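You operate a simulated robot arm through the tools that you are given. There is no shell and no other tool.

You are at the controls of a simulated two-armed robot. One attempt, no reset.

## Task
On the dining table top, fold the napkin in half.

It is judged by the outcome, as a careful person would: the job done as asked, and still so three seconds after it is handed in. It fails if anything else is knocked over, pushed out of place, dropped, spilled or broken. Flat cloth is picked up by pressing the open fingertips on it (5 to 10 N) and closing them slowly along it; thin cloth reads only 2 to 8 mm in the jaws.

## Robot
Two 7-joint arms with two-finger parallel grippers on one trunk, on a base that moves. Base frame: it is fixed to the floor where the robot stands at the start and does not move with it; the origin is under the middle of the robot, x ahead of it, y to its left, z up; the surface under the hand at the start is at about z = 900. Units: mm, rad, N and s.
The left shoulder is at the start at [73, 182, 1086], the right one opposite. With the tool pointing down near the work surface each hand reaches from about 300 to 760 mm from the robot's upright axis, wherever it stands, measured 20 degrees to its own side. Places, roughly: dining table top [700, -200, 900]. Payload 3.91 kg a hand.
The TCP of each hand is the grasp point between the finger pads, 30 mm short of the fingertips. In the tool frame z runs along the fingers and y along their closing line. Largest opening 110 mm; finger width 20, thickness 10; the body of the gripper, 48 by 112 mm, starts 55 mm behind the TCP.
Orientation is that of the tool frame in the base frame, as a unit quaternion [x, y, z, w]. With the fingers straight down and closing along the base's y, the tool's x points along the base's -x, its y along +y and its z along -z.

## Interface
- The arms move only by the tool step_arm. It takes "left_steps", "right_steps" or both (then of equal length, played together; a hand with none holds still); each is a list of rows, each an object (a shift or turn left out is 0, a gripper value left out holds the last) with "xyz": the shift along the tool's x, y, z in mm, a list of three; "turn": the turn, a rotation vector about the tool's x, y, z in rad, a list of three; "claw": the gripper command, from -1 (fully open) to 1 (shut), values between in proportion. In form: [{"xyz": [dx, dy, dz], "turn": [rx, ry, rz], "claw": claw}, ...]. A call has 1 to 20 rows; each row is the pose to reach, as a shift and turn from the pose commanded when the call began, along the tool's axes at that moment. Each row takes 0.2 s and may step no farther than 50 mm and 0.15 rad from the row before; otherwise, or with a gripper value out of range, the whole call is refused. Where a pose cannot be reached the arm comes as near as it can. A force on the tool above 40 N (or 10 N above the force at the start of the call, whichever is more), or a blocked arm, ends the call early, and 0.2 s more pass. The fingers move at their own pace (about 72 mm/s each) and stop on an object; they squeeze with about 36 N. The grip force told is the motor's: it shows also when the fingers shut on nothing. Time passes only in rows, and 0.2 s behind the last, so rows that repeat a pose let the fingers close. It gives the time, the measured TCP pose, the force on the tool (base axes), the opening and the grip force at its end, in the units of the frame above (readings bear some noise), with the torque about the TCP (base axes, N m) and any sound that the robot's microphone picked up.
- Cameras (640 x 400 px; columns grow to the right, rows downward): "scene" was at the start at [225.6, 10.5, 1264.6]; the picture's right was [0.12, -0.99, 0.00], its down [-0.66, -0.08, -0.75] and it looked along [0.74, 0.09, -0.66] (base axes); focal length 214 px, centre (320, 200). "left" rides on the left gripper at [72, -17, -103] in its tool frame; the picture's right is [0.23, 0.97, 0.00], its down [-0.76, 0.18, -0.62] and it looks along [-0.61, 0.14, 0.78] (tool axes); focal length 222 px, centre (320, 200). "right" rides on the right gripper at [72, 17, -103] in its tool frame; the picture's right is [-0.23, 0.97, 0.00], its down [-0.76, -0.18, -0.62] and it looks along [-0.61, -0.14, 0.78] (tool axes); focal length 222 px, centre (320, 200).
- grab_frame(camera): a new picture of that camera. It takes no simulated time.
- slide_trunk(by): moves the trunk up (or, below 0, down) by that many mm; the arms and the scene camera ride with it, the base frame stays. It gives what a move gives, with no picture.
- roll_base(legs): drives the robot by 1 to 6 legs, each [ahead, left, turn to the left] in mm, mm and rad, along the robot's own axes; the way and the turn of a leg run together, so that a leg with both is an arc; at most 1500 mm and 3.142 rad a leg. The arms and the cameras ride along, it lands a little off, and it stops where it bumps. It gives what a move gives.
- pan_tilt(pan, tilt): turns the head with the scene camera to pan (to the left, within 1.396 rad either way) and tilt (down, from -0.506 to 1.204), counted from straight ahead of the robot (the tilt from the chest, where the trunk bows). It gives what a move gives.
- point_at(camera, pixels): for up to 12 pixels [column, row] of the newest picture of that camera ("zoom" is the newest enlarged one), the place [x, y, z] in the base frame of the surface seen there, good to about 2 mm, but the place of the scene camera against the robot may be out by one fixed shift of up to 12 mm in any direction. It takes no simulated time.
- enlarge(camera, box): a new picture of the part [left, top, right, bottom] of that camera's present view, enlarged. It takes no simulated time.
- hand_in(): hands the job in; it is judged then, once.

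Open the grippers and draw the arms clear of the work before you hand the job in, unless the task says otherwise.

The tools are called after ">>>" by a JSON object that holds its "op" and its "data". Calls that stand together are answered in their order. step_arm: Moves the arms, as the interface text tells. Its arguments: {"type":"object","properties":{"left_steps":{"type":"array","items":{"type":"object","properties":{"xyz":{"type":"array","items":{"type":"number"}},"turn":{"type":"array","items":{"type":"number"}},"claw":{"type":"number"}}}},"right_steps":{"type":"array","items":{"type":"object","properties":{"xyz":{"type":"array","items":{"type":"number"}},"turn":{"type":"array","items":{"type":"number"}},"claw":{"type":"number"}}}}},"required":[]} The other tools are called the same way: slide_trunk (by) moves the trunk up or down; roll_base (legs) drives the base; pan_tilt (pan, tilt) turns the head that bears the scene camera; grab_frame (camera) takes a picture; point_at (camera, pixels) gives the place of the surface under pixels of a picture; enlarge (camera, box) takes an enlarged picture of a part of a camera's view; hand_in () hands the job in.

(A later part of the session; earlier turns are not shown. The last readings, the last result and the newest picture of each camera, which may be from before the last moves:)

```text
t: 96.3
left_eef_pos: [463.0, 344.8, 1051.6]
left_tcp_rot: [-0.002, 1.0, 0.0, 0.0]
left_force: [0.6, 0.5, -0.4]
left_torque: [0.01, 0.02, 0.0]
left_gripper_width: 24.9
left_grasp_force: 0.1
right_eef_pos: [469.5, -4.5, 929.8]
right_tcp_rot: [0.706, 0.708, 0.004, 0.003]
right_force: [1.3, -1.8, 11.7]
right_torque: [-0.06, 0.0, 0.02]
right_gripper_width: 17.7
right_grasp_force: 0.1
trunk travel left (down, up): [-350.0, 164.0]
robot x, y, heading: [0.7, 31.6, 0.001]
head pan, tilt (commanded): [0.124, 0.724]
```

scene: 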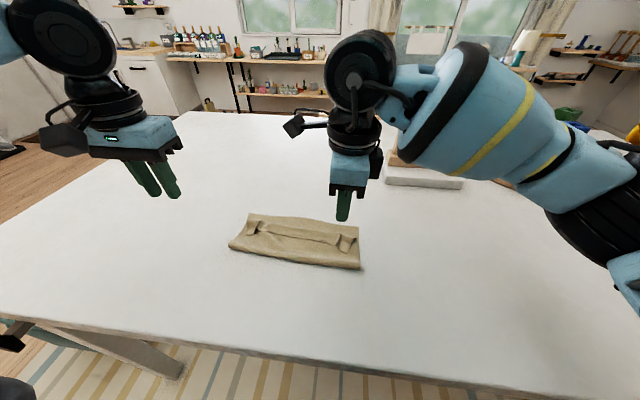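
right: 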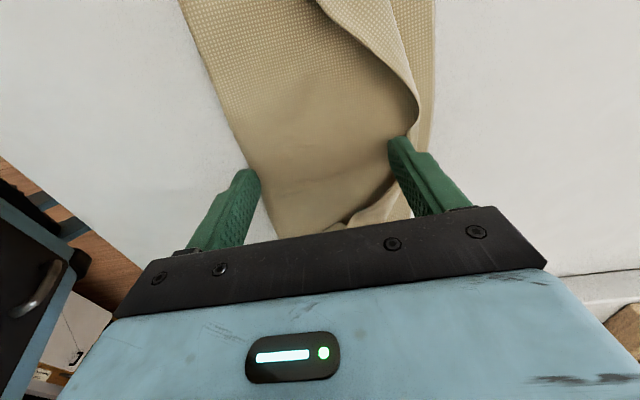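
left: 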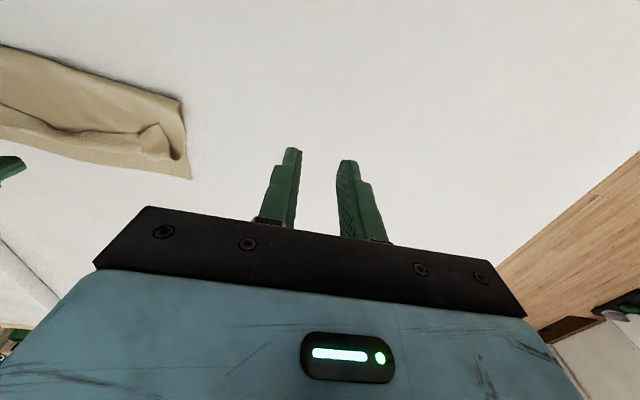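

11.7 N shared equally; I bias toward the holder and push the first half.

>>> {"op": "step_arm", "data": {"right_steps": [{"xyz": [0, 0, -0.2], "turn": [-0.015, 0, 0]}, {"xyz": [0, 2.55, -0.2], "turn": [-0.013, 0, 0], "claw": 0.58}, {"xyz": [0, 5.1, -0.2], "turn": [-0.011, 0, 0], "claw": 0.488}, {"xyz": [0, 7.65, -0.2], "turn": [-0.01, 0, 0], "claw": 0.396}, {"xyz": [0, 10.2, -0.2], "turn": [-0.008, 0, 0], "claw": 0.303}, {"xyz": [0, 12.75, -0.2], "turn": [-0.006, 0, 0], "claw": 0.211}, {"xyz": [0, 15.3, -0.2], "turn": [-0.005, 0, 0], "claw": 0.118}, {"xyz": [0, 15.3, -0.2], "turn": [-0.005, 0, 0], "claw": 0.118}]}}

>>> {"op": "enlarge", "data": {"camera": "right", "box": [180, 20, 460, 210]}}

```text
t: 98.1
left_eef_pos: [460.0, 344.0, 1052.7]
left_tcp_rot: [-0.002, 1.0, -0.001, 0.001]
left_force: [0.0, 0.2, 0.2]
left_torque: [0.02, 0.0, 0.03]
left_gripper_width: 25.1
left_grasp_force: 0.0
right_eef_pos: [483.0, -3.0, 931.7]
right_tcp_rot: [0.706, 0.708, 0.007, 0.005]
right_force: [-2.5, -4.1, 31.4]
right_torque: [-0.13, 0.94, 0.08]
right_gripper_width: 49.0
right_grasp_force: 0.1
trunk travel left (down, up): [-350.0, 164.0]
robot x, y, heading: [-0.4, 35.6, -0.005]
head pan, tilt (commanded): [0.124, 0.724]
```

```text
2.11 times, centred on (320, 115) of right
```

zoom: 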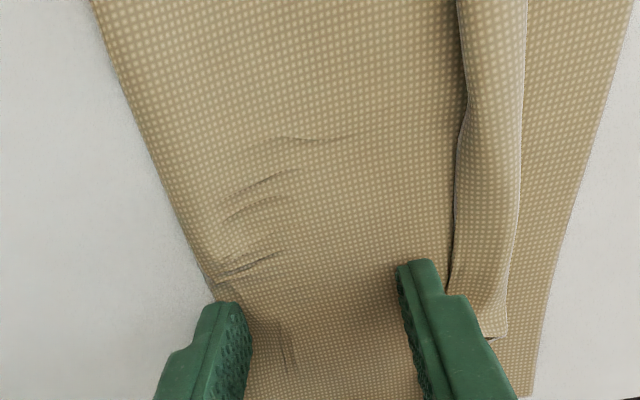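

The tail has been pushed straight. Holder force is high (31 N), so I raise 1.4 mm and continue pushing.

>>> {"op": "step_arm", "data": {"right_steps": [{"xyz": [0, 0, -1.2], "turn": [0.004, 0, 0]}, {"xyz": [0, 0, -1.4], "turn": [0.006, 0, 0]}]}}

```text
t: 98.7
left_eef_pos: [462.5, 345.0, 1051.9]
left_tcp_rot: [-0.002, 1.0, 0.0, 0.001]
left_force: [0.5, 0.5, -0.5]
left_torque: [-0.03, 0.02, 0.0]
left_gripper_width: 24.5
left_grasp_force: 0.0
right_eef_pos: [484.0, -4.1, 931.5]
right_tcp_rot: [0.706, 0.708, 0.002, 0.003]
right_force: [0.0, -1.9, 20.9]
right_torque: [-0.11, 0.43, 0.06]
right_gripper_width: 48.2
right_grasp_force: 0.0
trunk travel left (down, up): [-350.0, 164.0]
robot x, y, heading: [2.4, 38.8, -0.0]
head pan, tilt (commanded): [0.124, 0.724]
```

Balanced at ~18 N holder / 3 N pusher; I continue the push to x≈555.

>>> {"op": "step_arm", "data": {"right_steps": [{"xyz": [0, 2.65, -0.3], "claw": 0.023}, {"xyz": [0, 5.3, -0.5], "claw": -0.072}, {"xyz": [0, 7.95, -0.6], "turn": [0.001, 0, 0], "claw": -0.167}, {"xyz": [0, 10.6, -0.6], "turn": [0.001, 0, 0], "claw": -0.262}, {"xyz": [0, 13.25, -0.6], "turn": [0.002, 0, 0], "claw": -0.357}, {"xyz": [0, 13.25, -0.6], "turn": [0.002, 0, 0], "claw": -0.357}]}}

>>> {"op": "enlarge", "data": {"camera": "right", "box": [180, 20, 460, 210]}}

```text
t: 100.1
left_eef_pos: [462.0, 344.9, 1053.1]
left_tcp_rot: [-0.002, 1.0, 0.0, 0.001]
left_force: [0.4, 0.5, -0.5]
left_torque: [-0.01, -0.02, -0.02]
left_gripper_width: 24.8
left_grasp_force: 0.1
right_eef_pos: [497.5, -3.6, 932.0]
right_tcp_rot: [0.707, 0.708, 0.002, 0.002]
right_force: [-1.4, 1.0, 5.2]
right_torque: [0.0, 0.11, 0.0]
right_gripper_width: 74.7
right_grasp_force: 0.1
trunk travel left (down, up): [-350.0, 164.0]
robot x, y, heading: [-0.0, 39.9, -0.004]
head pan, tilt (commanded): [0.124, 0.724]
```

```text
2.11 times, centred on (320, 115) of right
```

zoom: 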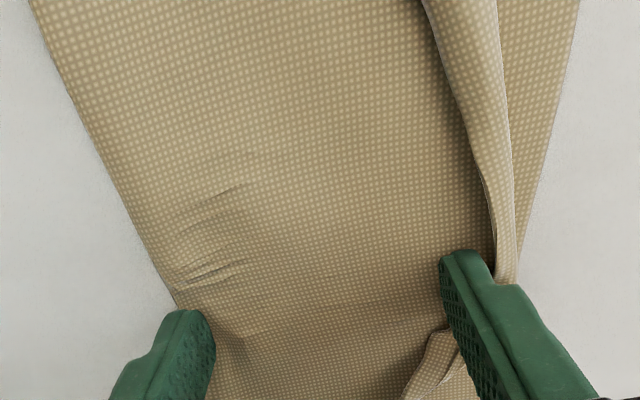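

The strip near the right end is almost fully unrolled. I press slightly more and push the final ~14 mm.

>>> {"op": "step_arm", "data": {"right_steps": [{"xyz": [0, 1, 0.4], "turn": [-0.003, 0, 0], "claw": -0.39}, {"xyz": [0, 3, 0.5], "turn": [-0.003, 0, 0], "claw": -0.465}, {"xyz": [0, 5.5, 0.5], "turn": [-0.002, 0, 0], "claw": -0.555}, {"xyz": [0, 8, 0.5], "turn": [-0.001, 0, 0], "claw": -0.645}, {"xyz": [0, 8, 0.5], "turn": [-0.001, 0, 0], "claw": -0.645}]}}

>>> {"op": "enlarge", "data": {"camera": "right", "box": [180, 20, 460, 210]}}

>>> {"op": "enlarge", "data": {"camera": "scene", "box": [250, 170, 430, 275]}}

```text
t: 101.3
left_eef_pos: [462.7, 345.2, 1051.9]
left_tcp_rot: [-0.002, 1.0, -0.001, 0.0]
left_force: [-0.2, 0.2, 0.0]
left_torque: [0.02, 0.02, 0.01]
left_gripper_width: 24.8
left_grasp_force: 0.0
right_eef_pos: [505.4, -2.5, 932.0]
right_tcp_rot: [0.707, 0.708, 0.003, 0.003]
right_force: [0.4, 0.0, 2.4]
right_torque: [-0.03, 0.04, 0.02]
right_gripper_width: 90.4
right_grasp_force: 0.1
trunk travel left (down, up): [-350.0, 164.0]
robot x, y, heading: [-2.9, 35.1, -0.008]
head pan, tilt (commanded): [0.124, 0.724]
```

```text
2.11 times, centred on (320, 115) of right
```

zoom: 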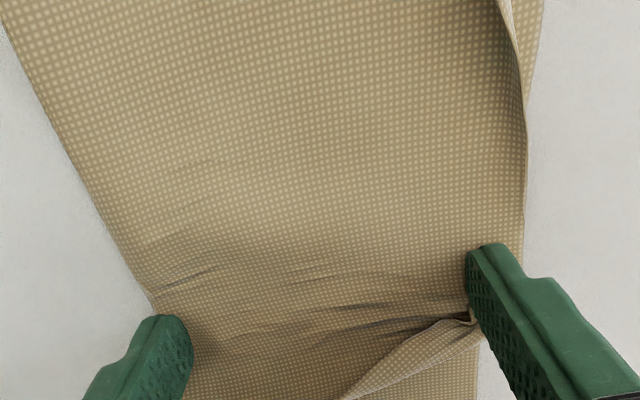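

```text
3.56 times, centred on (340, 222) of scene
```

zoom: 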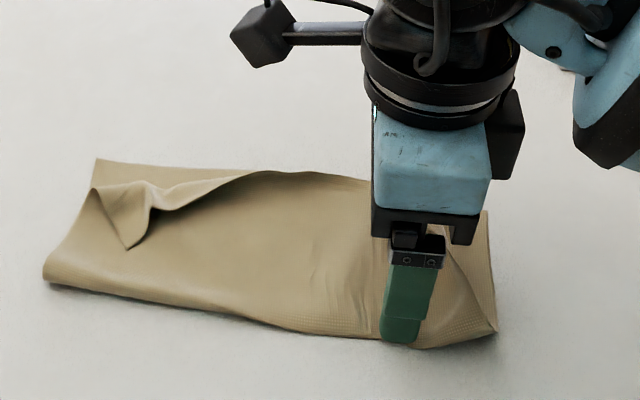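

The strip has flipped over from the middle to y≈0. I lift and look at what is left at the right corner.

>>> {"op": "step_arm", "data": {"right_steps": [{"xyz": [0, 0, -10]}, {"xyz": [0, 0, -30]}, {"xyz": [0, -10, -60]}, {"xyz": [0, -20, -90]}, {"xyz": [0, -20, -90]}]}}

>>> {"op": "enlarge", "data": {"camera": "right", "box": [180, 0, 500, 200]}}

>>> {"op": "enlarge", "data": {"camera": "scene", "box": [250, 170, 430, 275]}}

```text
t: 102.5
left_eef_pos: [462.2, 345.6, 1052.1]
left_tcp_rot: [-0.002, 1.0, 0.0, 0.0]
left_force: [0.3, -0.3, 0.1]
left_torque: [0.0, 0.0, 0.01]
left_gripper_width: 24.8
left_grasp_force: 0.1
right_eef_pos: [484.9, -5.6, 1022.8]
right_tcp_rot: [0.707, 0.707, 0.003, 0.002]
right_force: [0.2, -0.1, 0.3]
right_torque: [0.01, -0.04, -0.04]
right_gripper_width: 90.6
right_grasp_force: 0.0
trunk travel left (down, up): [-350.0, 164.0]
robot x, y, heading: [-0.8, 38.7, 0.005]
head pan, tilt (commanded): [0.124, 0.724]
```

```text
2.00 times, centred on (340, 100) of right
```

zoom: 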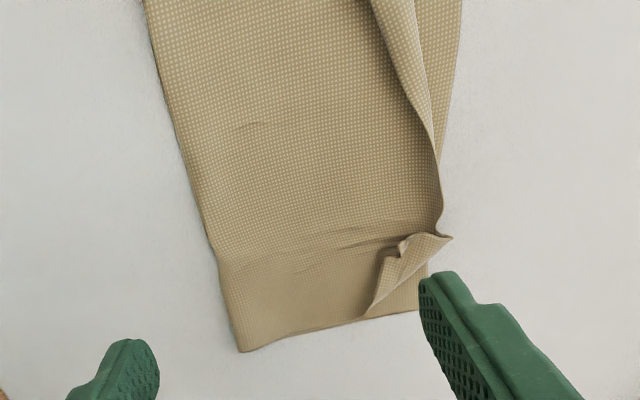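

```text
3.56 times, centred on (340, 222) of scene
```

zoom: 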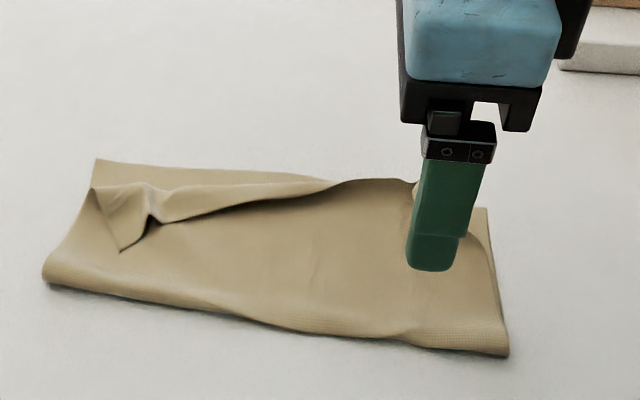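

Only a small triangle at the right corner and the left end remain folded back. I measure the right corner.

>>> {"op": "enlarge", "data": {"camera": "right", "box": [330, 80, 450, 180]}}

>>> {"op": "point_at", "data": {"camera": "zoom", "pixels": [[275, 165], [310, 150], [330, 145], [390, 150], [400, 130], [300, 210], [270, 240], [230, 310], [360, 180], [365, 275], [400, 100], [250, 330]]}}

```text
4.00 times, centred on (390, 130) of right
```

zoom: 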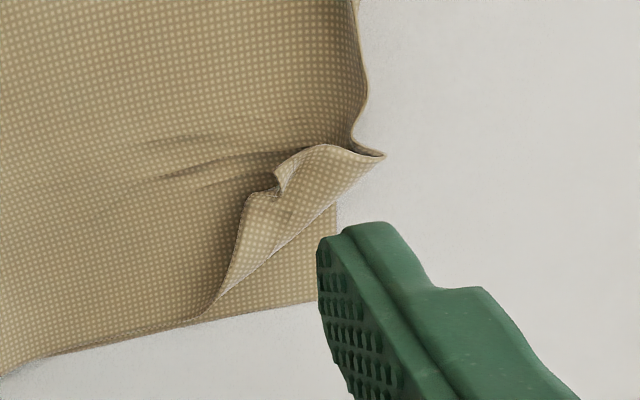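

```text
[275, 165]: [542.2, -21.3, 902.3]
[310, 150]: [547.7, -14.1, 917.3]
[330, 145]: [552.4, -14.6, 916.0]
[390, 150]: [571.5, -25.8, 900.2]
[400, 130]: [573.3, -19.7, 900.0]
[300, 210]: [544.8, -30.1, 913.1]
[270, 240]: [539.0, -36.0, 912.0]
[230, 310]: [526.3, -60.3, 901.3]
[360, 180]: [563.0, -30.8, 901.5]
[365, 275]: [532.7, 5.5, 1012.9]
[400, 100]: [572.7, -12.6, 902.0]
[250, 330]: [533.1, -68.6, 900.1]
```

The corner triangle stands up ~12–15 mm, so I can flip it with the closed fingers hovering just above the layers. I close the right gripper and position it inside the corner at ≈[529,−12].

>>> {"op": "step_arm", "data": {"right_steps": [{"xyz": [-2, 15, 15], "claw": 1}, {"xyz": [-4, 30, 30]}, {"xyz": [-6.4, 44, 50]}, {"xyz": [-6.4, 44, 70]}, {"xyz": [-6.4, 44, 70]}]}}

>>> {"op": "enlarge", "data": {"camera": "right", "box": [220, 60, 440, 220]}}

```text
t: 103.7
left_eef_pos: [463.9, 345.2, 1052.0]
left_tcp_rot: [-0.002, 1.0, 0.0, -0.001]
left_force: [-0.5, 0.2, -0.9]
left_torque: [-0.01, 0.01, -0.01]
left_gripper_width: 24.9
left_grasp_force: 0.0
right_eef_pos: [528.8, -10.9, 951.2]
right_tcp_rot: [0.707, 0.708, 0.003, 0.002]
right_force: [1.0, -0.3, -0.3]
right_torque: [0.01, 0.04, 0.05]
right_gripper_width: 0.0
right_grasp_force: 36.1
trunk travel left (down, up): [-350.0, 164.0]
robot x, y, heading: [-2.0, 37.5, -0.004]
head pan, tilt (commanded): [0.124, 0.724]
```

```text
2.50 times, centred on (330, 140) of right
```

zoom: 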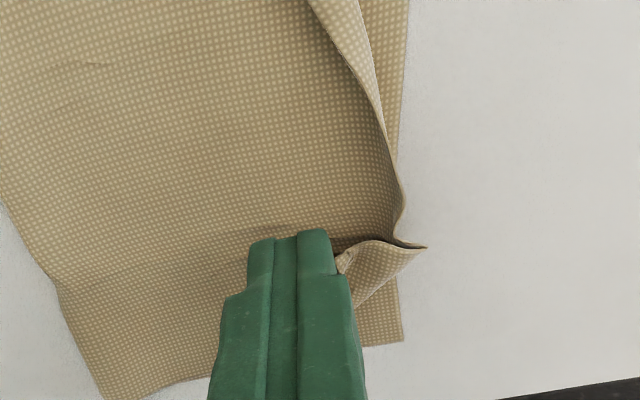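

Fingers are just inside the folded corner. I lower to tip z≈905.5 and sweep diagonally outward 36 mm.

>>> {"op": "step_arm", "data": {"right_steps": [{"xyz": [0, 0, 8]}, {"xyz": [0, 0, 15.3]}, {"xyz": [-4, 3.3, 15.3]}, {"xyz": [-8, 6.6, 15.3]}, {"xyz": [-12, 9.9, 15.3]}, {"xyz": [-16, 13.2, 15.3]}, {"xyz": [-20, 16.5, 15.3]}, {"xyz": [-24, 19.8, 15.3]}, {"xyz": [-28, 23, 15.3]}, {"xyz": [-28, 23, 15.3]}]}}

>>> {"op": "enlarge", "data": {"camera": "right", "box": [220, 60, 440, 220]}}

>>> {"op": "enlarge", "data": {"camera": "scene", "box": [250, 170, 430, 275]}}

```text
t: 105.9
left_eef_pos: [462.8, 345.9, 1051.1]
left_tcp_rot: [-0.002, 1.0, 0.0, 0.001]
left_force: [-0.1, 0.4, -0.5]
left_torque: [-0.02, 0.03, -0.02]
left_gripper_width: 24.6
left_grasp_force: 0.0
right_eef_pos: [552.4, -38.5, 937.6]
right_tcp_rot: [0.706, 0.708, 0.002, 0.003]
right_force: [-0.1, 0.0, 1.2]
right_torque: [0.01, 0.01, 0.04]
right_gripper_width: 0.0
right_grasp_force: 36.2
trunk travel left (down, up): [-350.0, 164.0]
robot x, y, heading: [3.8, 36.8, 0.0]
head pan, tilt (commanded): [0.124, 0.724]
```

```text
2.50 times, centred on (330, 140) of right
```

zoom: 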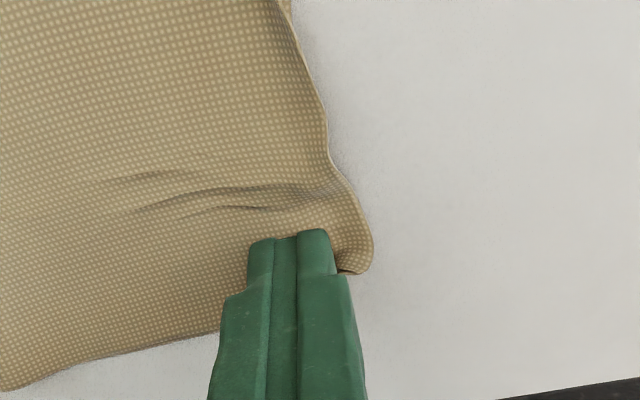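

```text
3.56 times, centred on (340, 222) of scene
```

zoom: 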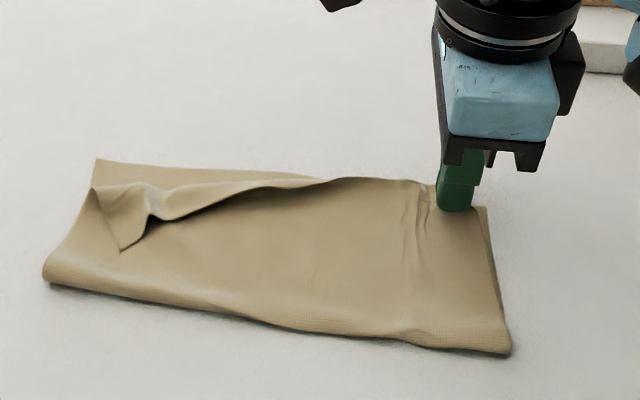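

The corner flipped outward. I sweep a further 10 mm and lift away to check.

>>> {"op": "step_arm", "data": {"right_steps": [{"xyz": [-4, 3, 0]}, {"xyz": [-8, 6, 0]}, {"xyz": [-10, 8, 0]}, {"xyz": [-10, 8, -15]}, {"xyz": [-10, 8, -45]}, {"xyz": [-10, 0, -80]}, {"xyz": [-10, -10, -95]}, {"xyz": [-10, -10, -95]}]}}

>>> {"op": "enlarge", "data": {"camera": "right", "box": [180, 0, 480, 200]}}

>>> {"op": "enlarge", "data": {"camera": "scene", "box": [250, 170, 430, 275]}}

```text
t: 107.7
left_eef_pos: [463.6, 344.7, 1051.1]
left_tcp_rot: [-0.002, 1.0, 0.0, 0.0]
left_force: [0.2, 0.5, -0.9]
left_torque: [-0.01, 0.04, 0.01]
left_gripper_width: 24.9
left_grasp_force: 0.1
right_eef_pos: [542.8, -49.4, 1032.1]
right_tcp_rot: [0.707, 0.708, 0.002, 0.002]
right_force: [0.2, 0.3, -0.2]
right_torque: [0.01, -0.01, 0.01]
right_gripper_width: 0.1
right_grasp_force: 36.0
trunk travel left (down, up): [-350.0, 164.0]
robot x, y, heading: [-2.6, 38.8, 0.002]
head pan, tilt (commanded): [0.124, 0.724]
```

```text
2.00 times, centred on (330, 100) of right
```

zoom: 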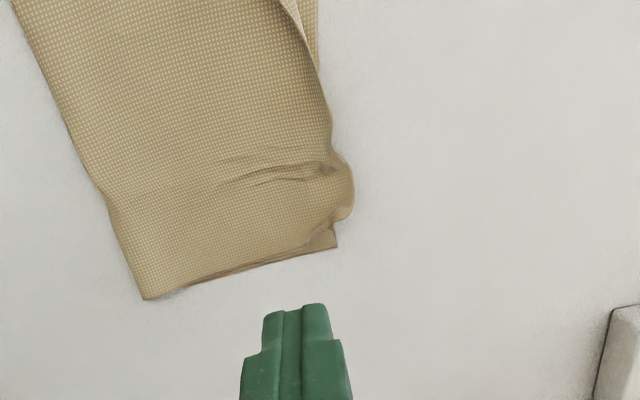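

```text
3.56 times, centred on (340, 222) of scene
```

zoom: 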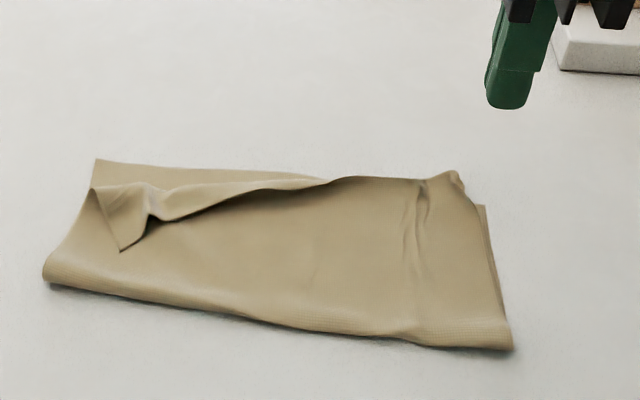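

The right end is done apart from small wrinkles. Now the left end; I need the base ~80 mm further left, so I check the dark object seen at the lower-left of the scene first.

>>> {"op": "grab_frame", "data": {"camera": "scene"}}

>>> {"op": "point_at", "data": {"camera": "scene", "pixels": [[45, 348], [30, 330], [15, 390], [100, 350], [20, 320], [150, 375]]}}

```text
taken
```

scene: 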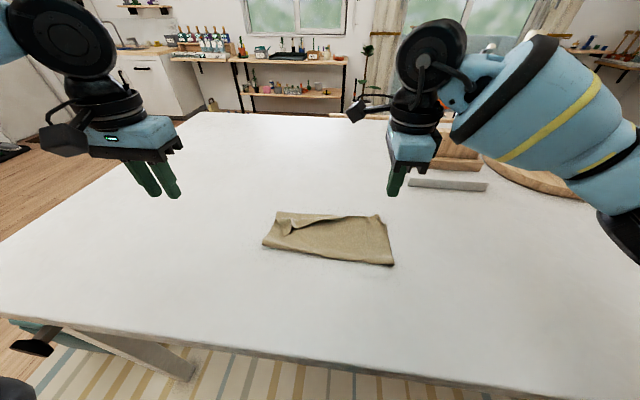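

```text
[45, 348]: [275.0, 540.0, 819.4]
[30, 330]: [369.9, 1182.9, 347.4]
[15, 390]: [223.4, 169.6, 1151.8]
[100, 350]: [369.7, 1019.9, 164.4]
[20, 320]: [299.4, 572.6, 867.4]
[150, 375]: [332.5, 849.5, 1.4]
```

The object is a fixture beside the table at y≈540, so I'd rather not move further left. I first test whether the right hand can reach y≈135 from here at safe height.

>>> {"op": "step_arm", "data": {"right_steps": [{"xyz": [40, -15, 0]}, {"xyz": [80, -30, 0]}, {"xyz": [115, -45, 0]}, {"xyz": [150, -60, 0]}, {"xyz": [184, -73, 0]}, {"xyz": [184, -73, 0]}]}}

>>> {"op": "grab_frame", "data": {"camera": "right"}}

>>> {"op": "grab_frame", "data": {"camera": "scene"}}

```text
t: 109.1
left_eef_pos: [463.5, 344.7, 1052.6]
left_tcp_rot: [-0.001, 1.0, 0.0, 0.0]
left_force: [0.9, -0.7, -0.4]
left_torque: [0.04, -0.02, 0.0]
left_gripper_width: 24.5
left_grasp_force: 0.0
right_eef_pos: [467.9, 136.6, 1031.1]
right_tcp_rot: [0.706, 0.708, 0.002, 0.002]
right_force: [0.9, 0.6, -0.1]
right_torque: [-0.01, -0.01, 0.02]
right_gripper_width: 0.0
right_grasp_force: 35.9
trunk travel left (down, up): [-350.0, 164.0]
robot x, y, heading: [-3.7, 35.1, -0.0]
head pan, tilt (commanded): [0.124, 0.724]
```

```text
taken
```

right: 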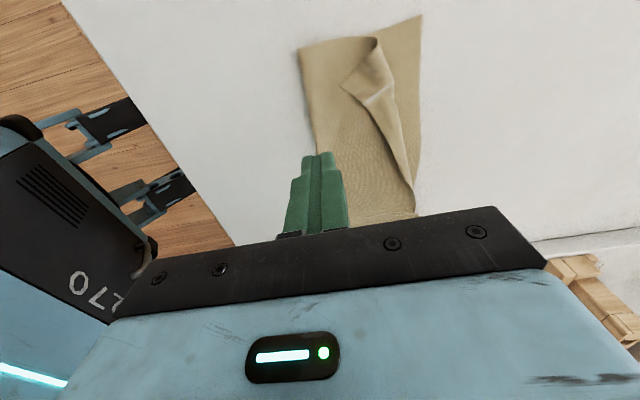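

```text
taken
```

scene: 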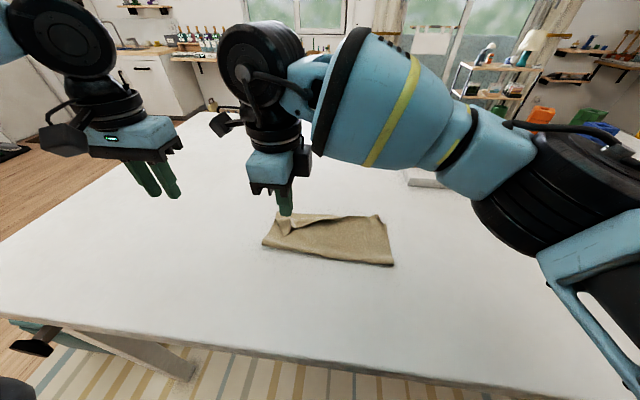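

It reaches fine. I zoom in on the left end and measure it.

>>> {"op": "enlarge", "data": {"camera": "right", "box": [280, 0, 440, 200]}}

>>> {"op": "point_at", "data": {"camera": "zoom", "pixels": [[318, 78], [280, 155], [290, 180], [310, 190], [320, 200], [370, 160], [330, 230], [380, 300], [420, 380], [420, 35], [190, 95], [385, 90]]}}

```text
2.00 times, centred on (360, 100) of right
```

zoom: 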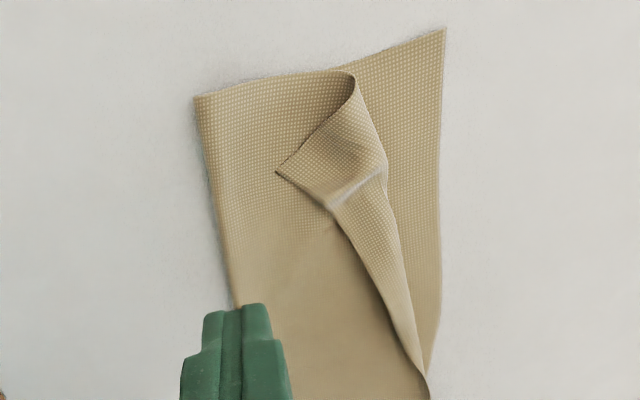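

```text
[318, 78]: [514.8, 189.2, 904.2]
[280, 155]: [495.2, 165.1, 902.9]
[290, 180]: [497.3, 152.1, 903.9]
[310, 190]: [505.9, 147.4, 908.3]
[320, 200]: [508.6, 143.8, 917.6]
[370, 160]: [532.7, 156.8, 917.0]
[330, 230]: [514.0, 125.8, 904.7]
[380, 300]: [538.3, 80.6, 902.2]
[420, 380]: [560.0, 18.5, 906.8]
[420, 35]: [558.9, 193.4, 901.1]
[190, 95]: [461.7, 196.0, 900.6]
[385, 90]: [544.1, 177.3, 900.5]
```

The left flap is a long triangle: edge from ≈[560,18] to the pleat ≈[509,144] and corner ≈[492,157]; far edge ≈570. I use the hold-and-push at y≈140: holder x≈470, pusher x≈497.

>>> {"op": "step_arm", "data": {"right_steps": [{"xyz": [3, 8, 20], "turn": [-0.005, 0, 0], "claw": 0.69}, {"xyz": [3, 15.6, 45], "turn": [-0.005, 0, 0]}, {"xyz": [3, 15.6, 70], "turn": [-0.005, 0, 0]}, {"xyz": [3, 15.6, 90], "turn": [-0.005, 0, 0]}, {"xyz": [3, 15.6, 90], "turn": [-0.005, 0, 0]}]}}

>>> {"op": "enlarge", "data": {"camera": "right", "box": [180, 20, 460, 210]}}

```text
t: 110.3
left_eef_pos: [463.6, 345.2, 1052.1]
left_tcp_rot: [-0.002, 1.0, 0.0, 0.0]
left_force: [-1.2, -1.2, 0.4]
left_torque: [-0.03, -0.01, -0.01]
left_gripper_width: 24.5
left_grasp_force: 0.0
right_eef_pos: [484.4, 138.8, 940.4]
right_tcp_rot: [0.706, 0.708, 0.005, 0.004]
right_force: [-0.2, -0.6, 0.9]
right_torque: [-0.02, -0.02, 0.0]
right_gripper_width: 17.0
right_grasp_force: 0.1
trunk travel left (down, up): [-350.0, 164.0]
robot x, y, heading: [1.0, 37.5, -0.003]
head pan, tilt (commanded): [0.124, 0.724]
```

```text
2.11 times, centred on (320, 115) of right
```

zoom: 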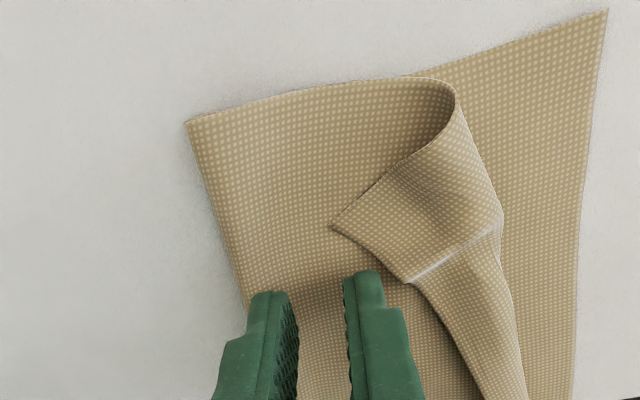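

The pusher faces the strip edge just beside the pleat. I shift 8 mm left to catch the pleat and lower to contact.

>>> {"op": "step_arm", "data": {"right_steps": [{"xyz": [8, 0, 3]}, {"xyz": [8, 0, 7]}, {"xyz": [8, 0, 9]}, {"xyz": [8, 0, 9.6]}, {"xyz": [8, 0, 9.6]}]}}

```text
t: 111.5
left_eef_pos: [463.9, 346.0, 1051.2]
left_tcp_rot: [-0.001, 1.0, 0.0, 0.0]
left_force: [-0.2, 1.1, -0.3]
left_torque: [0.02, -0.01, -0.01]
left_gripper_width: 24.8
left_grasp_force: 0.2
right_eef_pos: [483.6, 147.6, 931.7]
right_tcp_rot: [0.706, 0.708, 0.004, 0.004]
right_force: [0.4, 0.1, -0.1]
right_torque: [-0.01, -0.03, -0.03]
right_gripper_width: 17.0
right_grasp_force: 0.1
trunk travel left (down, up): [-350.0, 164.0]
robot x, y, heading: [-0.6, 39.3, 0.001]
head pan, tilt (commanded): [0.124, 0.724]
```

Not yet in contact; I press 1.2 mm further.

>>> {"op": "step_arm", "data": {"right_steps": [{"xyz": [0, 0, 0.7]}, {"xyz": [0, 0, 1.3]}, {"xyz": [0, 0, 1.3]}]}}

>>> {"op": "enlarge", "data": {"camera": "right", "box": [180, 20, 460, 210]}}

```text
t: 112.3
left_eef_pos: [463.4, 345.1, 1050.9]
left_tcp_rot: [-0.002, 1.0, 0.001, 0.0]
left_force: [0.5, 1.1, -0.9]
left_torque: [0.01, 0.02, 0.02]
left_gripper_width: 24.8
left_grasp_force: 0.0
right_eef_pos: [484.1, 147.2, 932.1]
right_tcp_rot: [0.706, 0.708, 0.006, 0.003]
right_force: [0.5, -0.3, 7.3]
right_torque: [0.0, -0.01, 0.03]
right_gripper_width: 16.8
right_grasp_force: 0.1
trunk travel left (down, up): [-350.0, 164.0]
robot x, y, heading: [0.6, 38.2, 0.004]
head pan, tilt (commanded): [0.124, 0.724]
```

```text
2.11 times, centred on (320, 115) of right
```

zoom: 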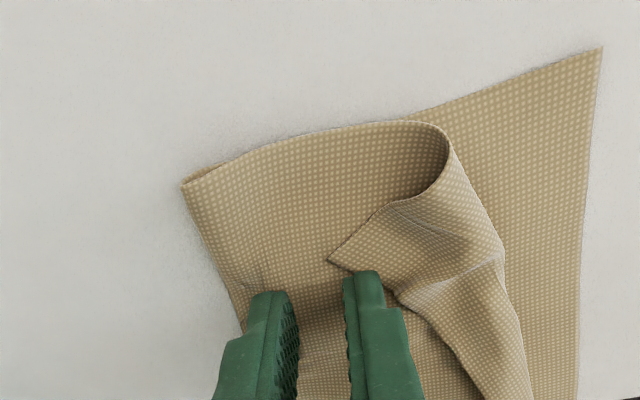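

7 N shared evenly with the pusher against the pleat. I bias to the holder and push the first half.

>>> {"op": "step_arm", "data": {"right_steps": [{"xyz": [0, 0, 0.1], "turn": [-0.013, 0, 0]}, {"xyz": [0, 2.6, 0.1], "turn": [-0.011, 0, 0], "claw": 0.596}, {"xyz": [0, 5.2, 0], "turn": [-0.009, 0, 0], "claw": 0.502}, {"xyz": [0, 7.8, 0], "turn": [-0.008, 0, 0], "claw": 0.409}, {"xyz": [0, 10.4, -0.1], "turn": [-0.006, 0, 0], "claw": 0.315}, {"xyz": [0, 13, -0.2], "turn": [-0.005, 0, 0], "claw": 0.221}, {"xyz": [0, 15.6, -0.3], "turn": [-0.004, 0, 0], "claw": 0.127}, {"xyz": [0, 15.6, -0.3], "turn": [-0.004, 0, 0], "claw": 0.127}]}}

>>> {"op": "enlarge", "data": {"camera": "right", "box": [180, 20, 460, 210]}}

```text
t: 114.1
left_eef_pos: [461.8, 344.2, 1052.4]
left_tcp_rot: [-0.002, 1.0, 0.0, 0.0]
left_force: [0.6, 1.4, -0.7]
left_torque: [-0.01, -0.01, 0.0]
left_gripper_width: 24.7
left_grasp_force: 0.0
right_eef_pos: [500.4, 146.8, 932.1]
right_tcp_rot: [0.706, 0.708, 0.005, 0.006]
right_force: [-1.3, -0.5, 8.1]
right_torque: [-0.03, 0.33, 0.02]
right_gripper_width: 48.6
right_grasp_force: 0.6
trunk travel left (down, up): [-350.0, 164.0]
robot x, y, heading: [-0.6, 37.8, -0.002]
head pan, tilt (commanded): [0.124, 0.724]
```

```text
2.11 times, centred on (320, 115) of right
```

zoom: 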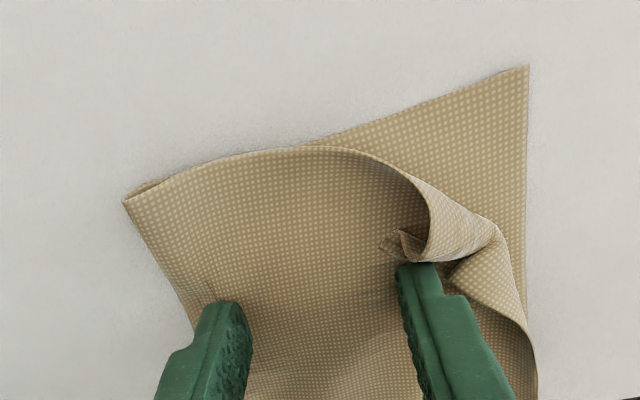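

Pushing well, stack held. I continue to x≈565.

>>> {"op": "step_arm", "data": {"right_steps": [{"xyz": [0, 2.5, 0.1], "turn": [0.003, 0, 0], "claw": 0.034}, {"xyz": [0, 5, 0.1], "turn": [0.005, 0, 0], "claw": -0.06}, {"xyz": [0, 7.5, 0.1], "turn": [0.005, 0, 0], "claw": -0.153}, {"xyz": [0, 10, 0.1], "turn": [0.005, 0, 0], "claw": -0.247}, {"xyz": [0, 12.5, 0.1], "turn": [0.005, 0, 0], "claw": -0.34}, {"xyz": [0, 12.5, 0.1], "turn": [0.005, 0, 0], "claw": -0.34}]}}

>>> {"op": "enlarge", "data": {"camera": "right", "box": [180, 20, 460, 210]}}

```text
t: 115.5
left_eef_pos: [461.6, 345.5, 1051.7]
left_tcp_rot: [-0.001, 1.0, 0.0, 0.001]
left_force: [-0.9, 0.4, -0.6]
left_torque: [0.0, 0.0, 0.0]
left_gripper_width: 25.0
left_grasp_force: 0.1
right_eef_pos: [512.7, 147.5, 931.9]
right_tcp_rot: [0.705, 0.709, 0.005, 0.004]
right_force: [-3.1, -1.2, 15.5]
right_torque: [-0.06, 0.67, 0.05]
right_gripper_width: 74.3
right_grasp_force: 0.7
trunk travel left (down, up): [-350.0, 164.0]
robot x, y, heading: [0.2, 39.3, 0.002]
head pan, tilt (commanded): [0.124, 0.724]
```

```text
2.11 times, centred on (320, 115) of right
```

zoom: 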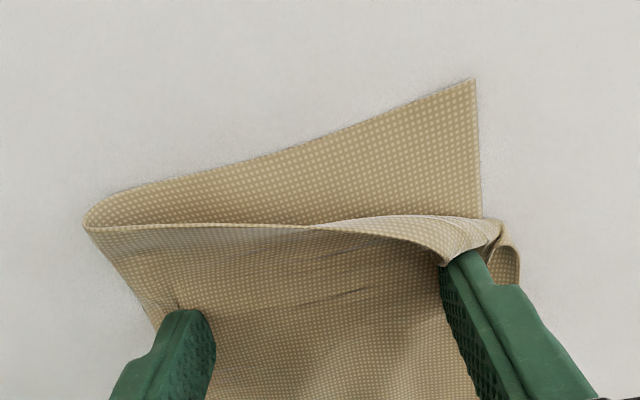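

The strip has gone over the far edge here, with the top-left corner drawn inward. I lift and inspect.

>>> {"op": "step_arm", "data": {"right_steps": [{"xyz": [0, 0, -10]}, {"xyz": [0, 0, -30]}, {"xyz": [0, -15, -60]}, {"xyz": [0, -40, -90]}, {"xyz": [0, -40, -90]}]}}

>>> {"op": "enlarge", "data": {"camera": "right", "box": [260, 0, 480, 200]}}

>>> {"op": "point_at", "data": {"camera": "zoom", "pixels": [[300, 100], [350, 100], [380, 120], [390, 150], [400, 170], [360, 60], [395, 200], [390, 300], [200, 100], [370, 160]]}}

>>> {"op": "enlarge", "data": {"camera": "scene", "box": [250, 170, 430, 275]}}

```text
t: 116.7
left_eef_pos: [463.0, 345.3, 1051.5]
left_tcp_rot: [-0.002, 1.0, 0.0, -0.001]
left_force: [0.7, -0.2, -0.8]
left_torque: [0.0, -0.01, -0.04]
left_gripper_width: 24.9
left_grasp_force: 0.0
right_eef_pos: [471.8, 146.0, 1022.0]
right_tcp_rot: [0.707, 0.707, 0.003, 0.004]
right_force: [0.5, 0.4, -0.1]
right_torque: [-0.04, 0.05, -0.01]
right_gripper_width: 73.9
right_grasp_force: 0.0
trunk travel left (down, up): [-350.0, 164.0]
robot x, y, heading: [-0.4, 33.8, 0.003]
head pan, tilt (commanded): [0.124, 0.724]
```

```text
2.00 times, centred on (370, 100) of right
```

zoom: 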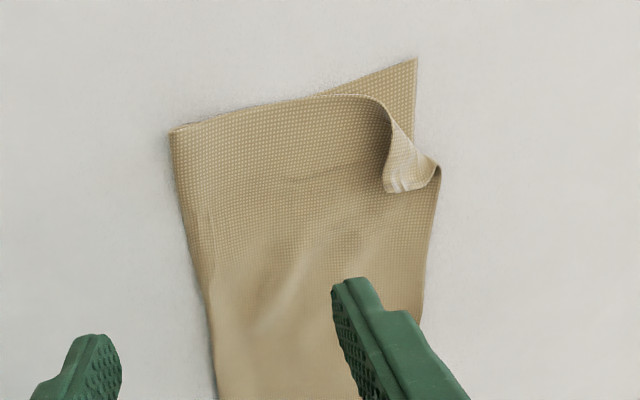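

```text
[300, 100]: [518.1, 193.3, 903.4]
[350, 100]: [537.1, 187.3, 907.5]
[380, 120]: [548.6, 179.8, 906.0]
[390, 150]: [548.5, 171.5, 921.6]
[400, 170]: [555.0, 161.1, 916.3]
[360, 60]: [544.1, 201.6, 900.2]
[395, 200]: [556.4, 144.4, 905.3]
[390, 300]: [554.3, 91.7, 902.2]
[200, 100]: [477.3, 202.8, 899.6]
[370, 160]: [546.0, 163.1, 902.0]
```

```text
3.56 times, centred on (340, 222) of scene
```

zoom: 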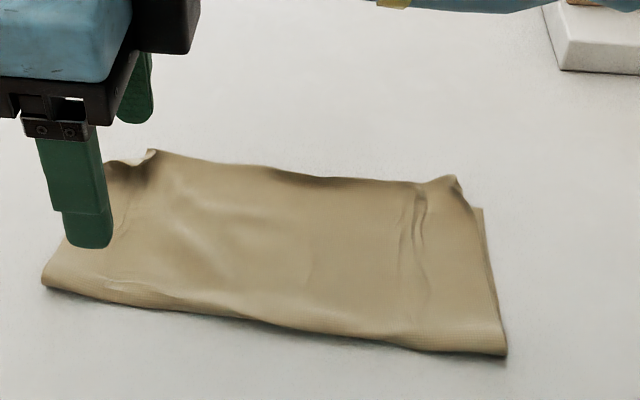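

Nearly done: only a small folded-back triangle at the left corner (tip ≈[552,150], roll-over from ≈[549,180] to ≈[571,158]). I close the fingers and go just inside it to sweep it out toward the far-left corner.

>>> {"op": "step_arm", "data": {"right_steps": [{"xyz": [-3, 20, 10], "claw": 1}, {"xyz": [-6, 45, 25]}, {"xyz": [-9, 67, 45]}, {"xyz": [-9, 67, 70]}, {"xyz": [-9, 67, 70]}]}}

>>> {"op": "enlarge", "data": {"camera": "right", "box": [220, 60, 440, 220]}}

```text
t: 117.9
left_eef_pos: [463.7, 346.6, 1051.7]
left_tcp_rot: [-0.002, 1.0, 0.0, 0.0]
left_force: [-0.2, 0.7, -0.2]
left_torque: [0.05, 0.01, -0.03]
left_gripper_width: 24.7
left_grasp_force: 0.1
right_eef_pos: [538.9, 137.3, 951.6]
right_tcp_rot: [0.706, 0.708, 0.004, 0.003]
right_force: [-0.4, 0.0, 1.3]
right_torque: [0.03, -0.01, 0.0]
right_gripper_width: 0.0
right_grasp_force: 36.0
trunk travel left (down, up): [-350.0, 164.0]
robot x, y, heading: [0.5, 35.8, 0.002]
head pan, tilt (commanded): [0.124, 0.724]
```

```text
2.50 times, centred on (330, 140) of right
```

zoom: 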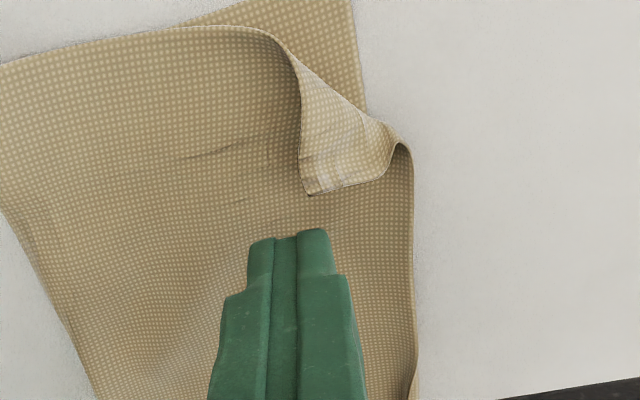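

I measure the triangle precisely from here.

>>> {"op": "point_at", "data": {"camera": "zoom", "pixels": [[308, 192], [302, 150], [340, 185], [385, 172], [398, 147], [295, 60], [340, 100], [410, 160], [352, 10], [362, 105]]}}

```text
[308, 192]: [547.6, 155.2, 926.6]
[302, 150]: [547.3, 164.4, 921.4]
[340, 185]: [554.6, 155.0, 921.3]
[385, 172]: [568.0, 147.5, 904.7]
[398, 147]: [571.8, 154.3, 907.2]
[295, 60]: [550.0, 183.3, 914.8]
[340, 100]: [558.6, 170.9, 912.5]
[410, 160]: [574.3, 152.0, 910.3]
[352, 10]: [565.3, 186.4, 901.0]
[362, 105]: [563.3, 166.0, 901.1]
```

The triangle's tip stands up to z≈927, so a low sweep will flip it. I lower to tip z≈906 and sweep toward the far-left corner.

>>> {"op": "step_arm", "data": {"right_steps": [{"xyz": [0, 0, 8]}, {"xyz": [0, 0, 15.5]}, {"xyz": [4.5, 2.3, 15.5]}, {"xyz": [9, 4.6, 15.5]}, {"xyz": [13.5, 6.9, 15.5]}, {"xyz": [18, 9.2, 15.5]}, {"xyz": [22.5, 11.5, 15.5]}, {"xyz": [27, 13.8, 15.5]}, {"xyz": [31.5, 16, 15.5]}, {"xyz": [36, 18.3, 15.5]}, {"xyz": [36, 18.3, 15.5]}]}}

>>> {"op": "enlarge", "data": {"camera": "right", "box": [220, 60, 440, 220]}}

>>> {"op": "enlarge", "data": {"camera": "scene", "box": [250, 170, 430, 275]}}

```text
t: 120.5
left_eef_pos: [462.1, 343.7, 1051.3]
left_tcp_rot: [-0.002, 1.0, -0.001, 0.0]
left_force: [-0.3, 0.5, 0.3]
left_torque: [-0.01, -0.01, 0.0]
left_gripper_width: 25.1
left_grasp_force: 0.2
right_eef_pos: [580.8, 144.2, 934.2]
right_tcp_rot: [0.728, 0.686, 0.003, 0.001]
right_force: [-0.3, 0.3, -0.8]
right_torque: [0.05, -0.01, -0.03]
right_gripper_width: 0.0
right_grasp_force: 36.4
trunk travel left (down, up): [-350.0, 164.0]
robot x, y, heading: [0.1, 39.5, 0.002]
head pan, tilt (commanded): [0.124, 0.724]
stopped in row 11 (right hand): the arm was blocked; the commanded pose is now the measured one
```

```text
2.50 times, centred on (330, 140) of right
```

zoom: 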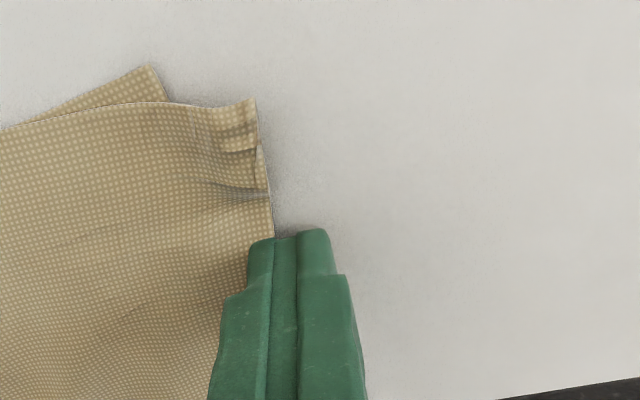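

```text
3.56 times, centred on (340, 222) of scene
```

zoom: 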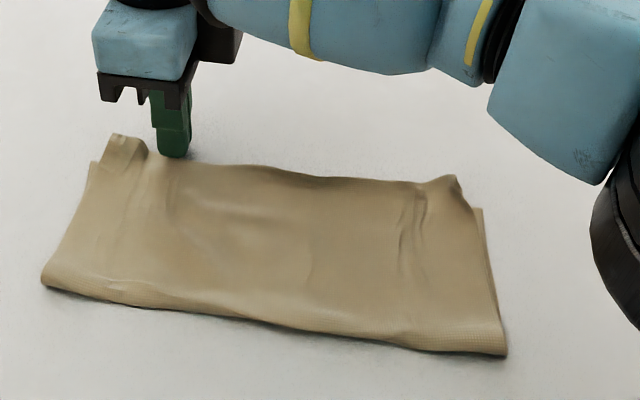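

The corner has flipped out; the arm hit its own limit at the end and stopped at [581,144]. I lift straight up and inspect everything.

>>> {"op": "step_arm", "data": {"right_steps": [{"xyz": [0, 0, -15]}, {"xyz": [0, 0, -45]}, {"xyz": [0, 0, -85]}, {"xyz": [0, 0, -100]}]}}

>>> {"op": "grab_frame", "data": {"camera": "scene"}}

>>> {"op": "enlarge", "data": {"camera": "scene", "box": [250, 170, 430, 275]}}

```text
t: 121.6
left_eef_pos: [463.1, 344.7, 1052.3]
left_tcp_rot: [-0.002, 1.0, 0.0, 0.0]
left_force: [0.5, -0.7, -0.2]
left_torque: [0.0, 0.05, -0.01]
left_gripper_width: 24.8
left_grasp_force: 0.1
right_eef_pos: [602.6, 90.9, 963.9]
right_tcp_rot: [0.761, 0.645, -0.047, -0.052]
right_force: [-0.1, -1.2, -0.5]
right_torque: [-0.01, 0.01, -0.01]
right_gripper_width: 0.2
right_grasp_force: 35.7
trunk travel left (down, up): [-350.0, 164.0]
robot x, y, heading: [3.9, 34.9, 0.001]
head pan, tilt (commanded): [0.124, 0.724]
stopped in row 4 (right hand): the arm was blocked; the commanded pose is now the measured one
```

```text
taken
```

scene: 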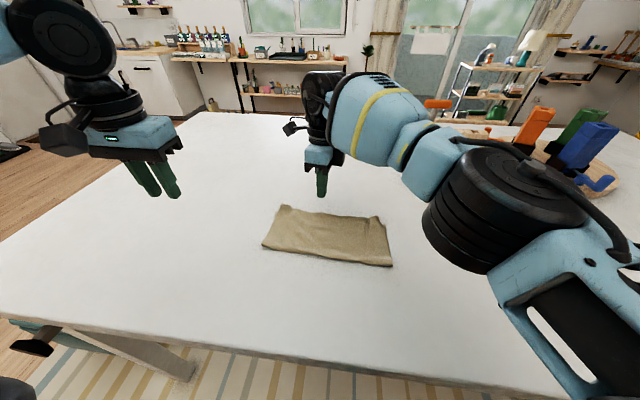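

```text
3.56 times, centred on (340, 222) of scene
```

zoom: 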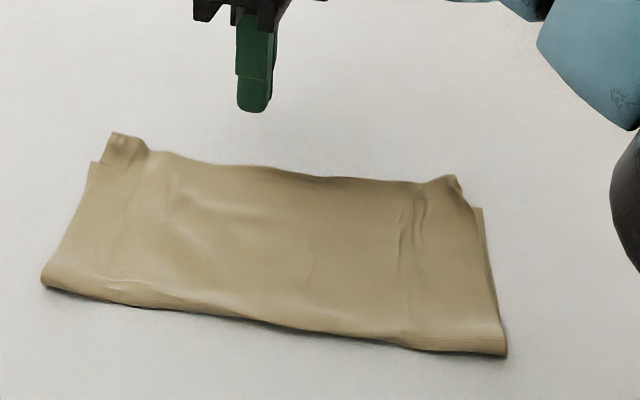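

The napkin now looks properly folded. The right arm is near a limit, so I bring it gently back toward me and up, unwinding the yaw.

>>> {"op": "step_arm", "data": {"right_steps": [{"xyz": [-5, -15, -8], "turn": [0, 0, -0.1]}, {"xyz": [-10, -30, -16], "turn": [0, 0, -0.2]}, {"xyz": [-15, -50, -25], "turn": [0, 0, -0.32]}, {"xyz": [-20, -70, -35], "turn": [0, 0, -0.45]}, {"xyz": [-25, -90, -45], "turn": [0, 0, -0.58]}, {"xyz": [-30, -105, -55], "turn": [0, 0, -0.7]}]}}

>>> {"op": "grab_frame", "data": {"camera": "scene"}}

```text
t: 123.0
left_eef_pos: [462.2, 344.3, 1051.4]
left_tcp_rot: [-0.003, 1.0, 0.0, -0.001]
left_force: [0.2, -0.1, 0.4]
left_torque: [0.01, -0.02, -0.03]
left_gripper_width: 24.9
left_grasp_force: 0.1
right_eef_pos: [501.3, 79.6, 1031.9]
right_tcp_rot: [0.49, 0.869, -0.024, -0.063]
right_force: [0.1, -0.6, 0.3]
right_torque: [-0.01, -0.04, 0.01]
right_gripper_width: 0.1
right_grasp_force: 36.6
trunk travel left (down, up): [-350.0, 164.0]
robot x, y, heading: [1.3, 35.9, -0.004]
head pan, tilt (commanded): [0.124, 0.724]
```

```text
taken
```

scene: 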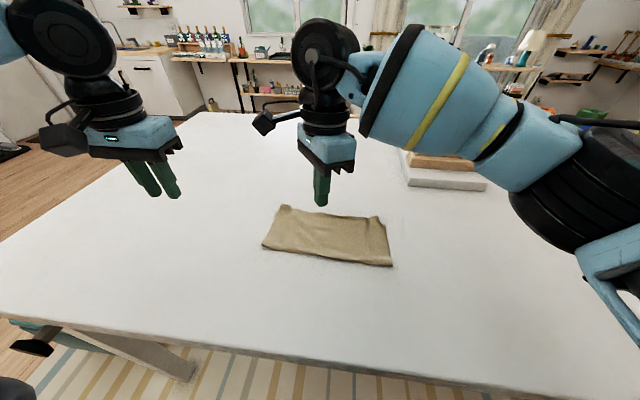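

The arm is free again. I correct its residual tilt and unwind the yaw, moving it back so I can view the napkin with the wrist camera.

>>> {"op": "step_arm", "data": {"right_steps": [{"xyz": [0, 0, -10], "turn": [-0.052, -0.043, 0]}, {"xyz": [0, 0, -20], "turn": [-0.104, -0.086, 0]}, {"xyz": [0, 0, -20], "turn": [-0.104, -0.086, 0]}]}}

>>> {"op": "step_arm", "data": {"right_steps": [{"turn": [0, 0, -0.145]}, {"turn": [0, 0, -0.29]}, {"turn": [0, 0, -0.435]}, {"turn": [0, 0, -0.58]}, {"turn": [0, 0, -0.725]}, {"turn": [0, 0, -0.87]}, {"turn": [0, 0, -1.027]}, {"turn": [0, 0, -1.027]}]}}

>>> {"op": "grab_frame", "data": {"camera": "right"}}

```text
t: 123.8
left_eef_pos: [462.3, 344.2, 1052.2]
left_tcp_rot: [-0.002, 1.0, 0.0, 0.0]
left_force: [0.3, -0.4, 0.1]
left_torque: [0.01, 0.01, 0.02]
left_gripper_width: 24.4
left_grasp_force: 0.0
right_eef_pos: [504.3, 78.9, 1052.2]
right_tcp_rot: [0.493, 0.87, -0.002, 0.001]
right_force: [-0.6, 1.2, -0.3]
right_torque: [0.01, -0.02, 0.02]
right_gripper_width: 0.0
right_grasp_force: 36.0
trunk travel left (down, up): [-350.0, 164.0]
robot x, y, heading: [-0.7, 39.6, 0.001]
head pan, tilt (commanded): [0.124, 0.724]
```

```text
refused: row 7 steps farther than a row can; nothing moved
```

```text
taken
```

right: 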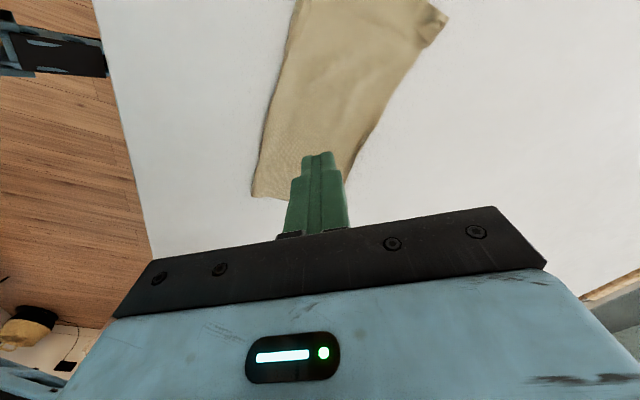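

The last row stepped too far; I unwind the yaw with smaller steps.

>>> {"op": "step_arm", "data": {"right_steps": [{"turn": [0, 0, -0.14]}, {"turn": [0, 0, -0.28]}, {"turn": [0, 0, -0.42]}, {"turn": [0, 0, -0.56]}, {"turn": [0, 0, -0.7]}, {"turn": [0, 0, -0.84]}, {"turn": [0, 0, -0.96]}, {"turn": [0, 0, -1.03]}, {"turn": [0, 0, -1.03]}]}}

>>> {"op": "enlarge", "data": {"camera": "right", "box": [150, 40, 510, 220]}}

>>> {"op": "enlarge", "data": {"camera": "scene", "box": [250, 180, 410, 280]}}

```text
t: 125.8
left_eef_pos: [462.5, 344.4, 1051.4]
left_tcp_rot: [-0.002, 1.0, 0.001, 0.0]
left_force: [-0.7, 0.9, -0.2]
left_torque: [-0.01, 0.0, -0.02]
left_gripper_width: 24.7
left_grasp_force: 0.0
right_eef_pos: [505.6, 79.3, 1051.7]
right_tcp_rot: [0.0, 1.0, -0.001, -0.001]
right_force: [0.2, 0.4, 0.2]
right_torque: [0.02, 0.0, -0.01]
right_gripper_width: 0.2
right_grasp_force: 36.6
trunk travel left (down, up): [-350.0, 164.0]
robot x, y, heading: [-1.1, 36.0, -0.003]
head pan, tilt (commanded): [0.124, 0.724]
```

```text
1.78 times, centred on (330, 130) of right
```

zoom: 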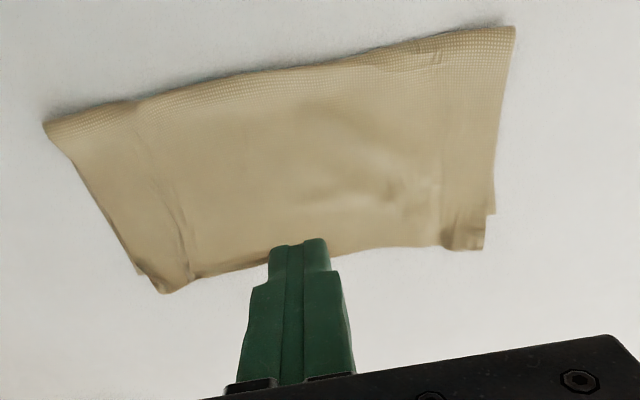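

```text
4.00 times, centred on (330, 230) of scene
```

zoom: 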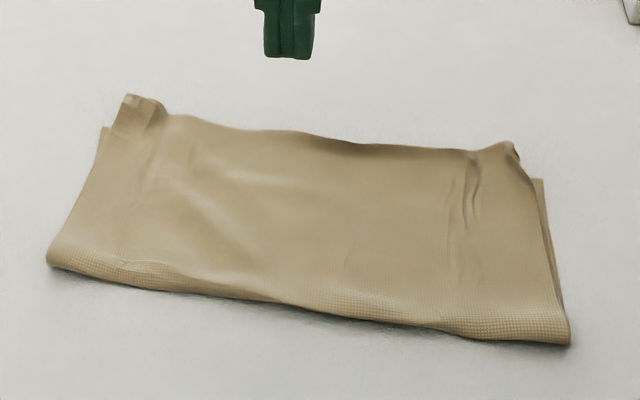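

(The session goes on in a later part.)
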